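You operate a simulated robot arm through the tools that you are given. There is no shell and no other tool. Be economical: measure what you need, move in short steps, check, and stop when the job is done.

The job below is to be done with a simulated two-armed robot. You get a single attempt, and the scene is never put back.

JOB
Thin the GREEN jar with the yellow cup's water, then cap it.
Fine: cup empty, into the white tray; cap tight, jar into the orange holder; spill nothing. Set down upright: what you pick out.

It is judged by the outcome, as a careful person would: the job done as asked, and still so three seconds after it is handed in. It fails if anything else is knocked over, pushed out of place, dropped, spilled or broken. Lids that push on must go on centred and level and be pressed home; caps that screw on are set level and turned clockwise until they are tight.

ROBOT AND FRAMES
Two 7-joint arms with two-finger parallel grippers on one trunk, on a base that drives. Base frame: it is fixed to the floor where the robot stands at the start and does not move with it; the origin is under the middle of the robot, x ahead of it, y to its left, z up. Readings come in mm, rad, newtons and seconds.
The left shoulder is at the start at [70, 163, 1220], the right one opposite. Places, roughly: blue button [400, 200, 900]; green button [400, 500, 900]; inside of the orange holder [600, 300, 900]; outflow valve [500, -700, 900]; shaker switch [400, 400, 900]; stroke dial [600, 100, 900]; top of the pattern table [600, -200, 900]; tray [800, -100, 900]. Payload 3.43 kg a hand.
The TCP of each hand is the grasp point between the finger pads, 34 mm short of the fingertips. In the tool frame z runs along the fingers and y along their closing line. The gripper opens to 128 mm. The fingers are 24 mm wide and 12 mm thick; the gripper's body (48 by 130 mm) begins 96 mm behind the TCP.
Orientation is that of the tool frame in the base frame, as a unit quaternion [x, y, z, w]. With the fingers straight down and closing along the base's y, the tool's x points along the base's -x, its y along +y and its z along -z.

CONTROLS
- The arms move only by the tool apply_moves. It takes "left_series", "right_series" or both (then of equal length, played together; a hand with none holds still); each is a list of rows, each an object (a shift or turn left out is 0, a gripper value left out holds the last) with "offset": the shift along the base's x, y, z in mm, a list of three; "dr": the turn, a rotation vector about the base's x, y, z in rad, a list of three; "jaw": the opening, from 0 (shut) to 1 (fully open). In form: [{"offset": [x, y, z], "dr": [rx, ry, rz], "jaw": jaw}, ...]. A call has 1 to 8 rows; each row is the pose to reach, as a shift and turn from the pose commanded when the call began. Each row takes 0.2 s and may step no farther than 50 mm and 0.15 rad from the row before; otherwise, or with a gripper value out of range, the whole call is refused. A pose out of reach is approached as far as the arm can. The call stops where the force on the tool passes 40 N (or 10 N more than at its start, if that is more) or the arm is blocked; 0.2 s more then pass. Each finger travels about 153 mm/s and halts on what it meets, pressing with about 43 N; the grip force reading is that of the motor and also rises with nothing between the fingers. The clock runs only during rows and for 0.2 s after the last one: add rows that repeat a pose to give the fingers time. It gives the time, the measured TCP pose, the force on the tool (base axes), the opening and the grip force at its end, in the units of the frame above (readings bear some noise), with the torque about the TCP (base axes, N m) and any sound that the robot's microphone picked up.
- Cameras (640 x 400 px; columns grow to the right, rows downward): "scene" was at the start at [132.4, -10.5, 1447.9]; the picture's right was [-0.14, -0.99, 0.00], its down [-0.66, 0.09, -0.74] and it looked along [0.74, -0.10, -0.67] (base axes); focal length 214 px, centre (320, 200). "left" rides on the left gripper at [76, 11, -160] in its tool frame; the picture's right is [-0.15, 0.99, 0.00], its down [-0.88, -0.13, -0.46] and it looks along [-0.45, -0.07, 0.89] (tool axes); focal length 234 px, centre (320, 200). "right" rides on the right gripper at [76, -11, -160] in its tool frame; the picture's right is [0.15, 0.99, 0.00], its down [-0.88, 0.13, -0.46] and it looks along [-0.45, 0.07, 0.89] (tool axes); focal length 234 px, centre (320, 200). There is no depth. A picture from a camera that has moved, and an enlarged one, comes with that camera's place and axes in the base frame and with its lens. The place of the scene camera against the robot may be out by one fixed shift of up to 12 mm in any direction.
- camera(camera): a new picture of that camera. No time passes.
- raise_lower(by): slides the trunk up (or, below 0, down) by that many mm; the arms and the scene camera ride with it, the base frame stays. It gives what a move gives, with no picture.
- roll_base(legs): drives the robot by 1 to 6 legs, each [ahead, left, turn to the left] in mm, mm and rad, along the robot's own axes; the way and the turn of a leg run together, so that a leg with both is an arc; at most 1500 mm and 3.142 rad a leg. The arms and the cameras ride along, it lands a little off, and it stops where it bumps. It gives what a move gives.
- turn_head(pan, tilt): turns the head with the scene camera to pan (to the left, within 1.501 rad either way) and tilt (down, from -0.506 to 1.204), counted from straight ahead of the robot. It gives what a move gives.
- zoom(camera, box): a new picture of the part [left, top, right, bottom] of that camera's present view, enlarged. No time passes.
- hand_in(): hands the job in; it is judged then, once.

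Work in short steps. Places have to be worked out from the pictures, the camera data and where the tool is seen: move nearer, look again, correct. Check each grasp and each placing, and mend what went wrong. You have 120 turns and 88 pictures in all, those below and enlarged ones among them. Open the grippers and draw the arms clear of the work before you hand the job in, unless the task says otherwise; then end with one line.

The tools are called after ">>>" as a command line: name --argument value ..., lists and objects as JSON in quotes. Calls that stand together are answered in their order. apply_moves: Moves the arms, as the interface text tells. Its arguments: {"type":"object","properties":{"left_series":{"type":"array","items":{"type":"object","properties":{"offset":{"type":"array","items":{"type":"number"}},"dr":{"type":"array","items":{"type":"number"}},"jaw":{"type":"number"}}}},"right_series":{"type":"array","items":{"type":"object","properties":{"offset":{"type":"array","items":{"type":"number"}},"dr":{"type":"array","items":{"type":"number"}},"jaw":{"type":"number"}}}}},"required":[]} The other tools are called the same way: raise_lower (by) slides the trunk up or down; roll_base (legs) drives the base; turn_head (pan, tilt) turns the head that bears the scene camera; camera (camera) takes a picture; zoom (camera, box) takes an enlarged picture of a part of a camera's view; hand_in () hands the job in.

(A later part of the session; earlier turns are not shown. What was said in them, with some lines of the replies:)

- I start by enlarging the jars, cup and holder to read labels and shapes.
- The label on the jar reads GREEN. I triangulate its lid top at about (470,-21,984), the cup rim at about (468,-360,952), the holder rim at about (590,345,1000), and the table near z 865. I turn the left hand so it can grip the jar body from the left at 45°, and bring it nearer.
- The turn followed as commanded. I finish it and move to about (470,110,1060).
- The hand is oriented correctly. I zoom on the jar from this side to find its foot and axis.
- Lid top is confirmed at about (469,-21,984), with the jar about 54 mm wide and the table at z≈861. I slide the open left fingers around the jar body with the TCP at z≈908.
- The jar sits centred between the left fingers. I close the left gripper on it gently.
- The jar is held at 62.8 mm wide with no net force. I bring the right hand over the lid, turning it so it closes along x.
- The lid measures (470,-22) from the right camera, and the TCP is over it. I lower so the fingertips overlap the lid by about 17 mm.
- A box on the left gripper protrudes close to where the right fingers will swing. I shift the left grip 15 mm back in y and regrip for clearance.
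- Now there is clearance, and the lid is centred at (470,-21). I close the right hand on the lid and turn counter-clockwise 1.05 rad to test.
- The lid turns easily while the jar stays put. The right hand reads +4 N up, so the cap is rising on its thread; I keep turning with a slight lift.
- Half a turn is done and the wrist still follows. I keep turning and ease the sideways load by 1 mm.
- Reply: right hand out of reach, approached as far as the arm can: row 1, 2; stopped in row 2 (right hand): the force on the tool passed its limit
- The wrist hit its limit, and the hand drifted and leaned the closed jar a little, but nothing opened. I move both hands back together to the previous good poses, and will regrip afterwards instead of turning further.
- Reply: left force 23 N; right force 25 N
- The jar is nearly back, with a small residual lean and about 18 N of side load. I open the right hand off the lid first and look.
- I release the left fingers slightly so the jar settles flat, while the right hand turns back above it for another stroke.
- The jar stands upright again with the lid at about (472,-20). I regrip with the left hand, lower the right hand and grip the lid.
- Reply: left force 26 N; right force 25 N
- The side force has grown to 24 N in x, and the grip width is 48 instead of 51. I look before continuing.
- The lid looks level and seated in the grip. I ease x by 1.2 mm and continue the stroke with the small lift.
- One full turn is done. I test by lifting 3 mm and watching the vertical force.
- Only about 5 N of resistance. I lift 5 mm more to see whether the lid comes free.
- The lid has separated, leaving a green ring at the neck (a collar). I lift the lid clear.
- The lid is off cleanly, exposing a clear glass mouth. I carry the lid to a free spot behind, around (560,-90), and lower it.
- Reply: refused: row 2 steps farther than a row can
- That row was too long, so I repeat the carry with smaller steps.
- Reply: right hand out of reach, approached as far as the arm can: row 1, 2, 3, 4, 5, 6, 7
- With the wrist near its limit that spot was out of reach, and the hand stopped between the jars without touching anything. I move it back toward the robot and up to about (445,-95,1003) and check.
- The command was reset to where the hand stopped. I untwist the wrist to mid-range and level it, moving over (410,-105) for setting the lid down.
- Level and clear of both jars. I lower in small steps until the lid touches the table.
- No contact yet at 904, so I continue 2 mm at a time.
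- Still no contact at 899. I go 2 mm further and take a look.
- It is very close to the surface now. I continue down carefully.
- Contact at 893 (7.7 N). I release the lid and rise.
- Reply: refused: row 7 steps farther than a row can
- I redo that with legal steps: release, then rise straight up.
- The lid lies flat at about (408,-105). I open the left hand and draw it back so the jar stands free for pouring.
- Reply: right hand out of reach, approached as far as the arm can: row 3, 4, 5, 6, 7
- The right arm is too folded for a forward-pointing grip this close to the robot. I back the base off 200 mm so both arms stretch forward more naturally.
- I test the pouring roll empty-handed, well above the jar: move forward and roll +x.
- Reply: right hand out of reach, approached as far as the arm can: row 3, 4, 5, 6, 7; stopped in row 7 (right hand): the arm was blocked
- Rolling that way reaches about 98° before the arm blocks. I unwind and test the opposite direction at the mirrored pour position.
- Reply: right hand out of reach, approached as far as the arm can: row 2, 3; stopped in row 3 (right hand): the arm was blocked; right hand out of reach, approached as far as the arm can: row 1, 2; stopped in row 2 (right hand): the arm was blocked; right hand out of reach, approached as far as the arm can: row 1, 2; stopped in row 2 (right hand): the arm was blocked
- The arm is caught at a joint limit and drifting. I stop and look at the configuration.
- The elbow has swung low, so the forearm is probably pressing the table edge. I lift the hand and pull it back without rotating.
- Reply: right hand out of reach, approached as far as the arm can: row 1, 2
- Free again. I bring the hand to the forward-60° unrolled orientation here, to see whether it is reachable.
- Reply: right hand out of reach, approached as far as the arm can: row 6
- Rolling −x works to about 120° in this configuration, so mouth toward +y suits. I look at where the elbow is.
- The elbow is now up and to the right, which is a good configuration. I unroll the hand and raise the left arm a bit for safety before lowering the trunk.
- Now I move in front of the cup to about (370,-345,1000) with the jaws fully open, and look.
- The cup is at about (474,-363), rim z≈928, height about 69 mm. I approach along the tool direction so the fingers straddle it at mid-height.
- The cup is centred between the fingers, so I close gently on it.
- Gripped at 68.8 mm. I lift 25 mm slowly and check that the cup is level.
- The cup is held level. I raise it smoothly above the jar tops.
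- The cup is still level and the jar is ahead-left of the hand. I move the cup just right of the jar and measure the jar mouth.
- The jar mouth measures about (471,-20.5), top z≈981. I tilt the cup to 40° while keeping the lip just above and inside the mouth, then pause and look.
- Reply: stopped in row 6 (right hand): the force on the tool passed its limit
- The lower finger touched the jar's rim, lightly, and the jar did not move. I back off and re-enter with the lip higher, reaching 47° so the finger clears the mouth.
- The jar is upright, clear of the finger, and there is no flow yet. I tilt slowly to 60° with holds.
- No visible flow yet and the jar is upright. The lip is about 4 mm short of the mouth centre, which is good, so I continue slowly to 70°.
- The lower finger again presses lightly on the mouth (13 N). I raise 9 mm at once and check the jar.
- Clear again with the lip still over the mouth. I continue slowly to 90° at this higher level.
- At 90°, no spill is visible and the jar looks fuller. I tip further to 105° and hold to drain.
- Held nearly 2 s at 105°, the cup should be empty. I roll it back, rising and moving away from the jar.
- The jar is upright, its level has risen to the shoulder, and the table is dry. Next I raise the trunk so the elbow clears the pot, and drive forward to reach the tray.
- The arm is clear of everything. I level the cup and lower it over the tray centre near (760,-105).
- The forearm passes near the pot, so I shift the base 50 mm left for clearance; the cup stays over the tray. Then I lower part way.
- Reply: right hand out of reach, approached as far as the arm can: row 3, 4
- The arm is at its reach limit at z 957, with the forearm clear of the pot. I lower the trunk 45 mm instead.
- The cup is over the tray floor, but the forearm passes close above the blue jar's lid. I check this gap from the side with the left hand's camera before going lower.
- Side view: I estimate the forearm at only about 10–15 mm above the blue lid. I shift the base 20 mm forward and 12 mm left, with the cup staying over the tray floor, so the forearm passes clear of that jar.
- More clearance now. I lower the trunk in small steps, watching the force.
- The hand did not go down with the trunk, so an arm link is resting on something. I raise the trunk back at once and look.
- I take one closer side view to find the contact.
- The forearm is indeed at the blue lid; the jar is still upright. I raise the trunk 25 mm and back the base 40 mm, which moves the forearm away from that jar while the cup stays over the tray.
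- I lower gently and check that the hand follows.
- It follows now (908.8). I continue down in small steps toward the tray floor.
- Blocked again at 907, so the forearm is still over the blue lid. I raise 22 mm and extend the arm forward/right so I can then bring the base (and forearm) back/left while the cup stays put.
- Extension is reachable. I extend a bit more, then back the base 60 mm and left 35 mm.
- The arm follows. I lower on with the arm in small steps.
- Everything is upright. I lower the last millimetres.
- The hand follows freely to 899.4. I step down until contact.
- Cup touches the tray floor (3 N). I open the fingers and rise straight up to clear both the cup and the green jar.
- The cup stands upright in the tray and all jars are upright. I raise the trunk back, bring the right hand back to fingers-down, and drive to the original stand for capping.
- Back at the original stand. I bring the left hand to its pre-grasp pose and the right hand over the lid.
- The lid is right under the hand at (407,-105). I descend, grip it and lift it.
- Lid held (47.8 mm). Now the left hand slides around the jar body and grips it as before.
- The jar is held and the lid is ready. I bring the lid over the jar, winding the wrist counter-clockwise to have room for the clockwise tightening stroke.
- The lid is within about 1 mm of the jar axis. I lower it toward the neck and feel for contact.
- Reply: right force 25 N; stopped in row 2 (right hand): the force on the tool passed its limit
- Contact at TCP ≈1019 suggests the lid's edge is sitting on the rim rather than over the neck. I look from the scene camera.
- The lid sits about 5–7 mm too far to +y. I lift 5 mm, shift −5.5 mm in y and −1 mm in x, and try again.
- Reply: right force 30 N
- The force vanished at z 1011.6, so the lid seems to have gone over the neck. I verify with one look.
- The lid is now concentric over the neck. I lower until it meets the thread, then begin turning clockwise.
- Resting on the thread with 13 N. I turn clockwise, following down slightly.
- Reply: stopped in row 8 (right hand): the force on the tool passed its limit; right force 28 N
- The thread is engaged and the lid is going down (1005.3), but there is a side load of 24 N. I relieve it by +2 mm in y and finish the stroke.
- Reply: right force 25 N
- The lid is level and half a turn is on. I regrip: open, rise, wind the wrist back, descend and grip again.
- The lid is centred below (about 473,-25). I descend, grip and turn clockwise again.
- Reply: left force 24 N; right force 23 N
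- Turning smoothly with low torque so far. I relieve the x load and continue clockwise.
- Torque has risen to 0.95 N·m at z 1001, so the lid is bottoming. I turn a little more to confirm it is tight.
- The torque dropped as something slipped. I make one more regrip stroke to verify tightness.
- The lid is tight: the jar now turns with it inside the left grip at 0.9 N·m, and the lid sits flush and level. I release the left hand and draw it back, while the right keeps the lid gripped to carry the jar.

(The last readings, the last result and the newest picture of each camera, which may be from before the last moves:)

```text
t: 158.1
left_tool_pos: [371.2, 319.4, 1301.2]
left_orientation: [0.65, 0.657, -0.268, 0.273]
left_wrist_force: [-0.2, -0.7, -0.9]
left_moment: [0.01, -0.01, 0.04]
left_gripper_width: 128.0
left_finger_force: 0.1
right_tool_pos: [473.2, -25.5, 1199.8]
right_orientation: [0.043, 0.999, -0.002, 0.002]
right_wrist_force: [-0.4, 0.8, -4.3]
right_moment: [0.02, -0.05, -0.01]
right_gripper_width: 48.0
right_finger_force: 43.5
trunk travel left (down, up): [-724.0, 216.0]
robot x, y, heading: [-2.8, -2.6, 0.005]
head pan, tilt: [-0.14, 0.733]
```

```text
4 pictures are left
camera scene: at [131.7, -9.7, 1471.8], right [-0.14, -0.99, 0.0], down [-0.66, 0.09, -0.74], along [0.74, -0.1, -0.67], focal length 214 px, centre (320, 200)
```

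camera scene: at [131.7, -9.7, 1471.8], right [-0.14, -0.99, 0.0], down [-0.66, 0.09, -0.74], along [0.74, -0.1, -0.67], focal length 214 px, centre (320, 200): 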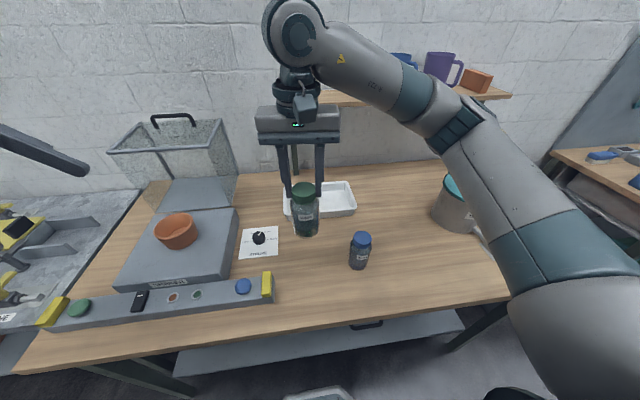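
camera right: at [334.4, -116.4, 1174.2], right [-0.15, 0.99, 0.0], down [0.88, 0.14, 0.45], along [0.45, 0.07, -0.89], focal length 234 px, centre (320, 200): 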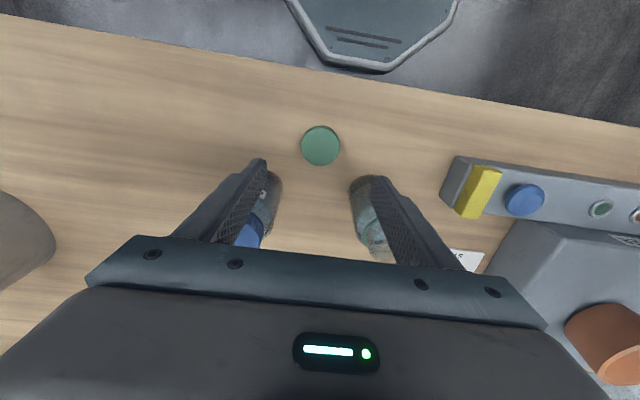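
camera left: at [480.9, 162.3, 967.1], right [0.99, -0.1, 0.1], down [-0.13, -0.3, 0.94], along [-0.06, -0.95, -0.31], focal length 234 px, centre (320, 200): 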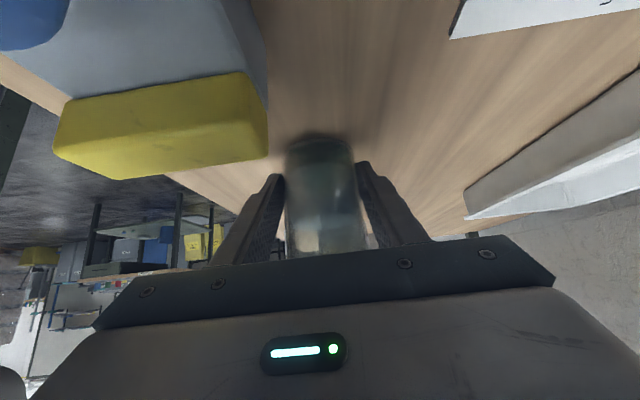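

The jar hangs securely (≈4 N). I drive 260 mm left toward the holder, then reach to just before (590,345) and measure with the hand camera.

>>> roll_base --legs '[[0, 260, 0]]'

>>> apply_moves --right_series '[{"offset": [15, 12, 0]}, {"offset": [35, 30, 0]}, {"offset": [55, 50, 0]}, {"offset": [75, 70, 0]}, {"offset": [92, 88, 0]}, {"offset": [108, 102, 0]}, {"offset": [116, 109, 0]}, {"offset": [116, 109, 0]}]'

>>> camera --camera "right"

```text
t: 159.9
left_tool_pos: [374.7, 575.9, 1300.6]
left_orientation: [0.652, 0.655, -0.269, 0.272]
left_wrist_force: [-0.6, -0.1, -0.2]
left_moment: [0.02, 0.02, 0.0]
left_gripper_width: 128.1
left_finger_force: 0.1
right_tool_pos: [474.4, 232.4, 1199.8]
right_orientation: [0.048, 0.999, -0.002, 0.001]
right_wrist_force: [0.8, 0.0, -3.5]
right_moment: [-0.02, -0.01, 0.05]
right_gripper_width: 47.9
right_finger_force: 42.1
trunk travel left (down, up): [-724.0, 216.0]
robot x, y, heading: [-0.7, 260.9, -0.008]
head pan, tilt: [-0.14, 0.733]
```

```text
t: 161.7
left_tool_pos: [376.0, 577.7, 1300.9]
left_orientation: [0.652, 0.655, -0.269, 0.271]
left_wrist_force: [0.7, 0.1, 0.3]
left_moment: [-0.01, -0.02, 0.03]
left_gripper_width: 128.0
left_finger_force: 0.0
right_tool_pos: [590.7, 342.5, 1200.0]
right_orientation: [0.047, 0.999, -0.002, 0.001]
right_wrist_force: [0.6, 0.0, -3.4]
right_moment: [0.0, 0.0, 0.0]
right_gripper_width: 48.1
right_finger_force: 42.8
trunk travel left (down, up): [-724.0, 216.0]
robot x, y, heading: [1.0, 261.0, 0.0]
head pan, tilt: [-0.14, 0.733]
```

```text
3 pictures are left
camera right: at [514.9, 339.2, 1359.5], right [-0.05, 1.0, 0.0], down [0.89, 0.05, 0.46], along [0.46, 0.02, -0.89], focal length 234 px, centre (320, 200)
```

right: 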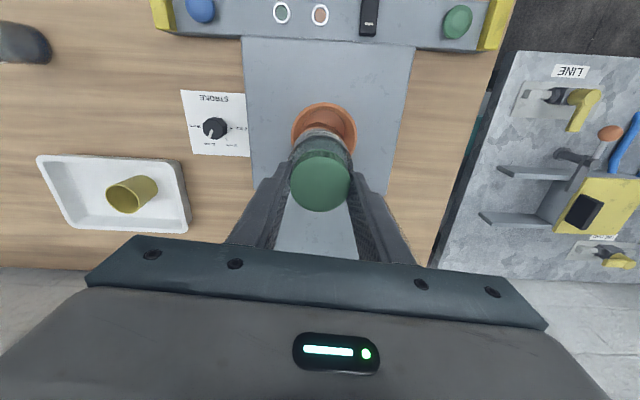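

The holder rim is measured about +2.5 mm x and +5 mm y from the lid axis. I correct this and lower until the jar's foot is just above the rim, then look.

>>> apply_moves --right_series '[{"offset": [2.5, 5, -10]}, {"offset": [2.5, 5, -25]}, {"offset": [2.5, 5, -40]}, {"offset": [2.5, 5, -50]}]'

>>> zoom --camera "scene" --box '[240, 160, 400, 280]'

```text
t: 162.7
left_tool_pos: [376.4, 578.1, 1300.4]
left_orientation: [0.653, 0.654, -0.269, 0.271]
left_wrist_force: [-0.1, 0.3, 0.3]
left_moment: [-0.01, 0.0, 0.0]
left_gripper_width: 127.9
left_finger_force: 0.0
right_tool_pos: [593.2, 347.8, 1150.1]
right_orientation: [0.048, 0.999, -0.002, 0.002]
right_wrist_force: [0.0, -0.3, -3.9]
right_moment: [-0.04, 0.0, -0.01]
right_gripper_width: 47.8
right_finger_force: 43.0
trunk travel left (down, up): [-724.0, 216.0]
robot x, y, heading: [3.6, 261.2, -0.003]
head pan, tilt: [-0.14, 0.733]
```

```text
3.33 times, centred on (320, 220) of scene
camera zoom: at [132.9, 250.9, 1471.8], right [-0.14, -0.99, 0.0], down [-0.66, 0.09, -0.74], along [0.74, -0.11, -0.67], focal length 715 px, centre (320, 133)
```

zoom: 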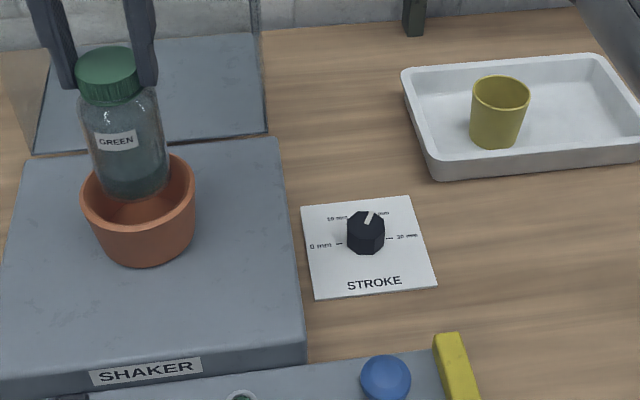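

Alignment looks right: the jar's axis lines up with the holder's rim centre. I lower the jar into the holder, watching for side forces.

>>> apply_moves --right_series '[{"offset": [0, 0, -8]}, {"offset": [0, 0, -18]}, {"offset": [0, 0, -28]}, {"offset": [0, 0, -36]}, {"offset": [0, 0, -42]}]'

>>> apply_moves --right_series '[{"offset": [0, 0, -3]}, {"offset": [0, 0, -6]}, {"offset": [0, 0, -9]}]'

```text
t: 163.9
left_tool_pos: [374.6, 576.8, 1300.7]
left_orientation: [0.652, 0.655, -0.269, 0.272]
left_wrist_force: [0.0, -0.3, 0.2]
left_moment: [0.02, 0.0, 0.0]
left_gripper_width: 128.1
left_finger_force: 0.1
right_tool_pos: [593.0, 348.1, 1107.2]
right_orientation: [0.049, 0.999, -0.002, 0.0]
right_wrist_force: [0.5, -0.8, -3.8]
right_moment: [-0.01, -0.02, 0.02]
right_gripper_width: 48.0
right_finger_force: 43.0
trunk travel left (down, up): [-724.0, 216.0]
robot x, y, heading: [1.8, 262.6, -0.002]
head pan, tilt: [-0.14, 0.733]
```

```text
t: 164.7
left_tool_pos: [375.1, 577.5, 1301.2]
left_orientation: [0.652, 0.655, -0.268, 0.271]
left_wrist_force: [0.4, 0.2, -0.4]
left_moment: [-0.02, 0.01, -0.01]
left_gripper_width: 128.1
left_finger_force: 0.2
right_tool_pos: [592.9, 347.3, 1098.8]
right_orientation: [0.049, 0.999, -0.002, 0.001]
right_wrist_force: [0.3, -0.7, -3.7]
right_moment: [-0.01, 0.0, -0.01]
right_gripper_width: 47.9
right_finger_force: 43.6
trunk travel left (down, up): [-724.0, 216.0]
robot x, y, heading: [-0.9, 261.6, -0.009]
head pan, tilt: [-0.14, 0.733]
```

Freely descending with no side force. I continue in small steps to the floor of the holder.

>>> apply_moves --right_series '[{"offset": [0, 0, -2]}, {"offset": [0, 0, -4]}, {"offset": [0, 0, -6]}]'

>>> apply_moves --right_series '[{"offset": [0, 0, -2]}, {"offset": [0, 0, -4]}]'

```text
t: 165.5
left_tool_pos: [375.6, 578.4, 1301.4]
left_orientation: [0.652, 0.655, -0.268, 0.272]
left_wrist_force: [0.2, -0.2, -0.2]
left_moment: [0.01, -0.01, -0.01]
left_gripper_width: 128.1
left_finger_force: 0.0
right_tool_pos: [592.3, 346.9, 1092.6]
right_orientation: [0.048, 0.999, -0.003, 0.001]
right_wrist_force: [0.0, -0.6, -3.9]
right_moment: [0.01, -0.03, 0.0]
right_gripper_width: 48.2
right_finger_force: 43.0
trunk travel left (down, up): [-724.0, 216.0]
robot x, y, heading: [0.5, 261.4, -0.004]
head pan, tilt: [-0.14, 0.733]
```

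```text
t: 166.1
left_tool_pos: [375.3, 577.8, 1301.2]
left_orientation: [0.653, 0.655, -0.269, 0.271]
left_wrist_force: [-0.1, 0.2, -0.1]
left_moment: [0.02, 0.0, -0.01]
left_gripper_width: 128.0
left_finger_force: 0.0
right_tool_pos: [592.5, 347.5, 1090.2]
right_orientation: [0.048, 0.999, -0.001, 0.0]
right_wrist_force: [0.8, -0.5, -0.7]
right_moment: [-0.01, -0.07, -0.02]
right_gripper_width: 47.6
right_finger_force: 42.5
trunk travel left (down, up): [-724.0, 216.0]
robot x, y, heading: [-2.2, 258.4, 0.001]
head pan, tilt: [-0.14, 0.733]
```

The floor takes the weight at 1090, as expected. I seat it 1 mm more, release, rise, and look.

>>> apply_moves --right_series '[{"offset": [0, 0, -1]}, {"offset": [0, 0, -1], "jaw": 0.42}, {"offset": [0, 0, -1], "jaw": 0.55}, {"offset": [0, 0, -1], "jaw": 0.6}, {"offset": [0, 0, 20], "jaw": 0.6}, {"offset": [0, 0, 55], "jaw": 0.6}, {"offset": [0, 0, 95], "jaw": 0.6}, {"offset": [0, 0, 130], "jaw": 0.6}]'

>>> zoom --camera "scene" --box '[230, 150, 470, 300]'

```text
t: 167.9
left_tool_pos: [373.2, 577.8, 1301.3]
left_orientation: [0.653, 0.654, -0.268, 0.271]
left_wrist_force: [-0.5, -0.9, 1.1]
left_moment: [0.01, -0.03, 0.04]
left_gripper_width: 127.8
left_finger_force: 0.0
right_tool_pos: [591.2, 348.6, 1219.2]
right_orientation: [0.047, 0.999, -0.002, -0.001]
right_wrist_force: [-0.7, 0.0, -0.3]
right_moment: [-0.02, 0.02, -0.01]
right_gripper_width: 76.9
right_finger_force: 0.0
trunk travel left (down, up): [-724.0, 216.0]
robot x, y, heading: [0.2, 262.7, -0.002]
head pan, tilt: [-0.14, 0.733]
```

```text
2.67 times, centred on (350, 225) of scene
camera zoom: at [131.3, 250.9, 1471.9], right [-0.14, -0.99, 0.0], down [-0.66, 0.09, -0.74], along [0.74, -0.11, -0.67], focal length 572 px, centre (240, 133)
```

zoom: 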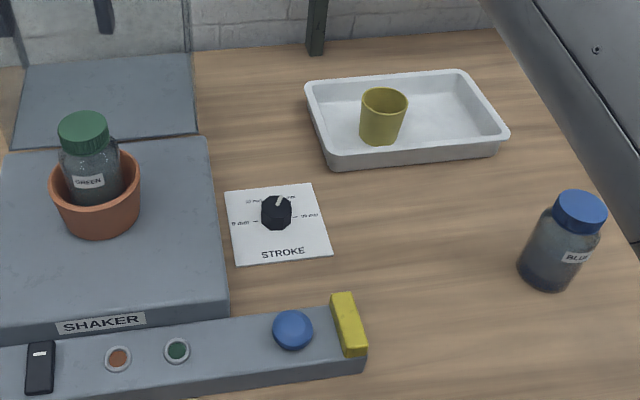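

The jar stands upright in the orange holder, capped; the cup is upright in the tray, the table is dry and the blue jar is upright. I draw the right arm clear and open the gripper.

>>> apply_moves --right_series '[{"offset": [0, -10, 30], "jaw": 0.8}, {"offset": [-30, -35, 45], "jaw": 1.0}, {"offset": [-60, -65, 50]}, {"offset": [-90, -95, 50]}, {"offset": [-115, -130, 50]}, {"offset": [-125, -170, 50]}]'

```text
t: 169.3
left_tool_pos: [373.9, 574.7, 1301.8]
left_orientation: [0.654, 0.654, -0.268, 0.27]
left_wrist_force: [-0.7, -0.8, 0.7]
left_moment: [0.0, 0.0, 0.0]
left_gripper_width: 127.9
left_finger_force: 0.0
right_tool_pos: [466.4, 175.8, 1269.1]
right_orientation: [0.047, 0.999, -0.001, 0.001]
right_wrist_force: [-0.6, -1.0, 0.5]
right_moment: [0.05, 0.01, 0.0]
right_gripper_width: 128.2
right_finger_force: 0.1
trunk travel left (down, up): [-724.0, 216.0]
robot x, y, heading: [2.0, 260.1, 0.002]
head pan, tilt: [-0.14, 0.733]
```

Both grippers are open and clear of the work, so I hand in.

>>> hand_in

```text
The job is handed in.
```

I poured the yellow cup's water into the GREEN jar, screwed its cap tight, and stood the jar upright in the orange holder. The cup stands upright in the white tray; I tipped it to 105° to drain it but never saw inside to confirm it was empty, and I saw no spill on the table.
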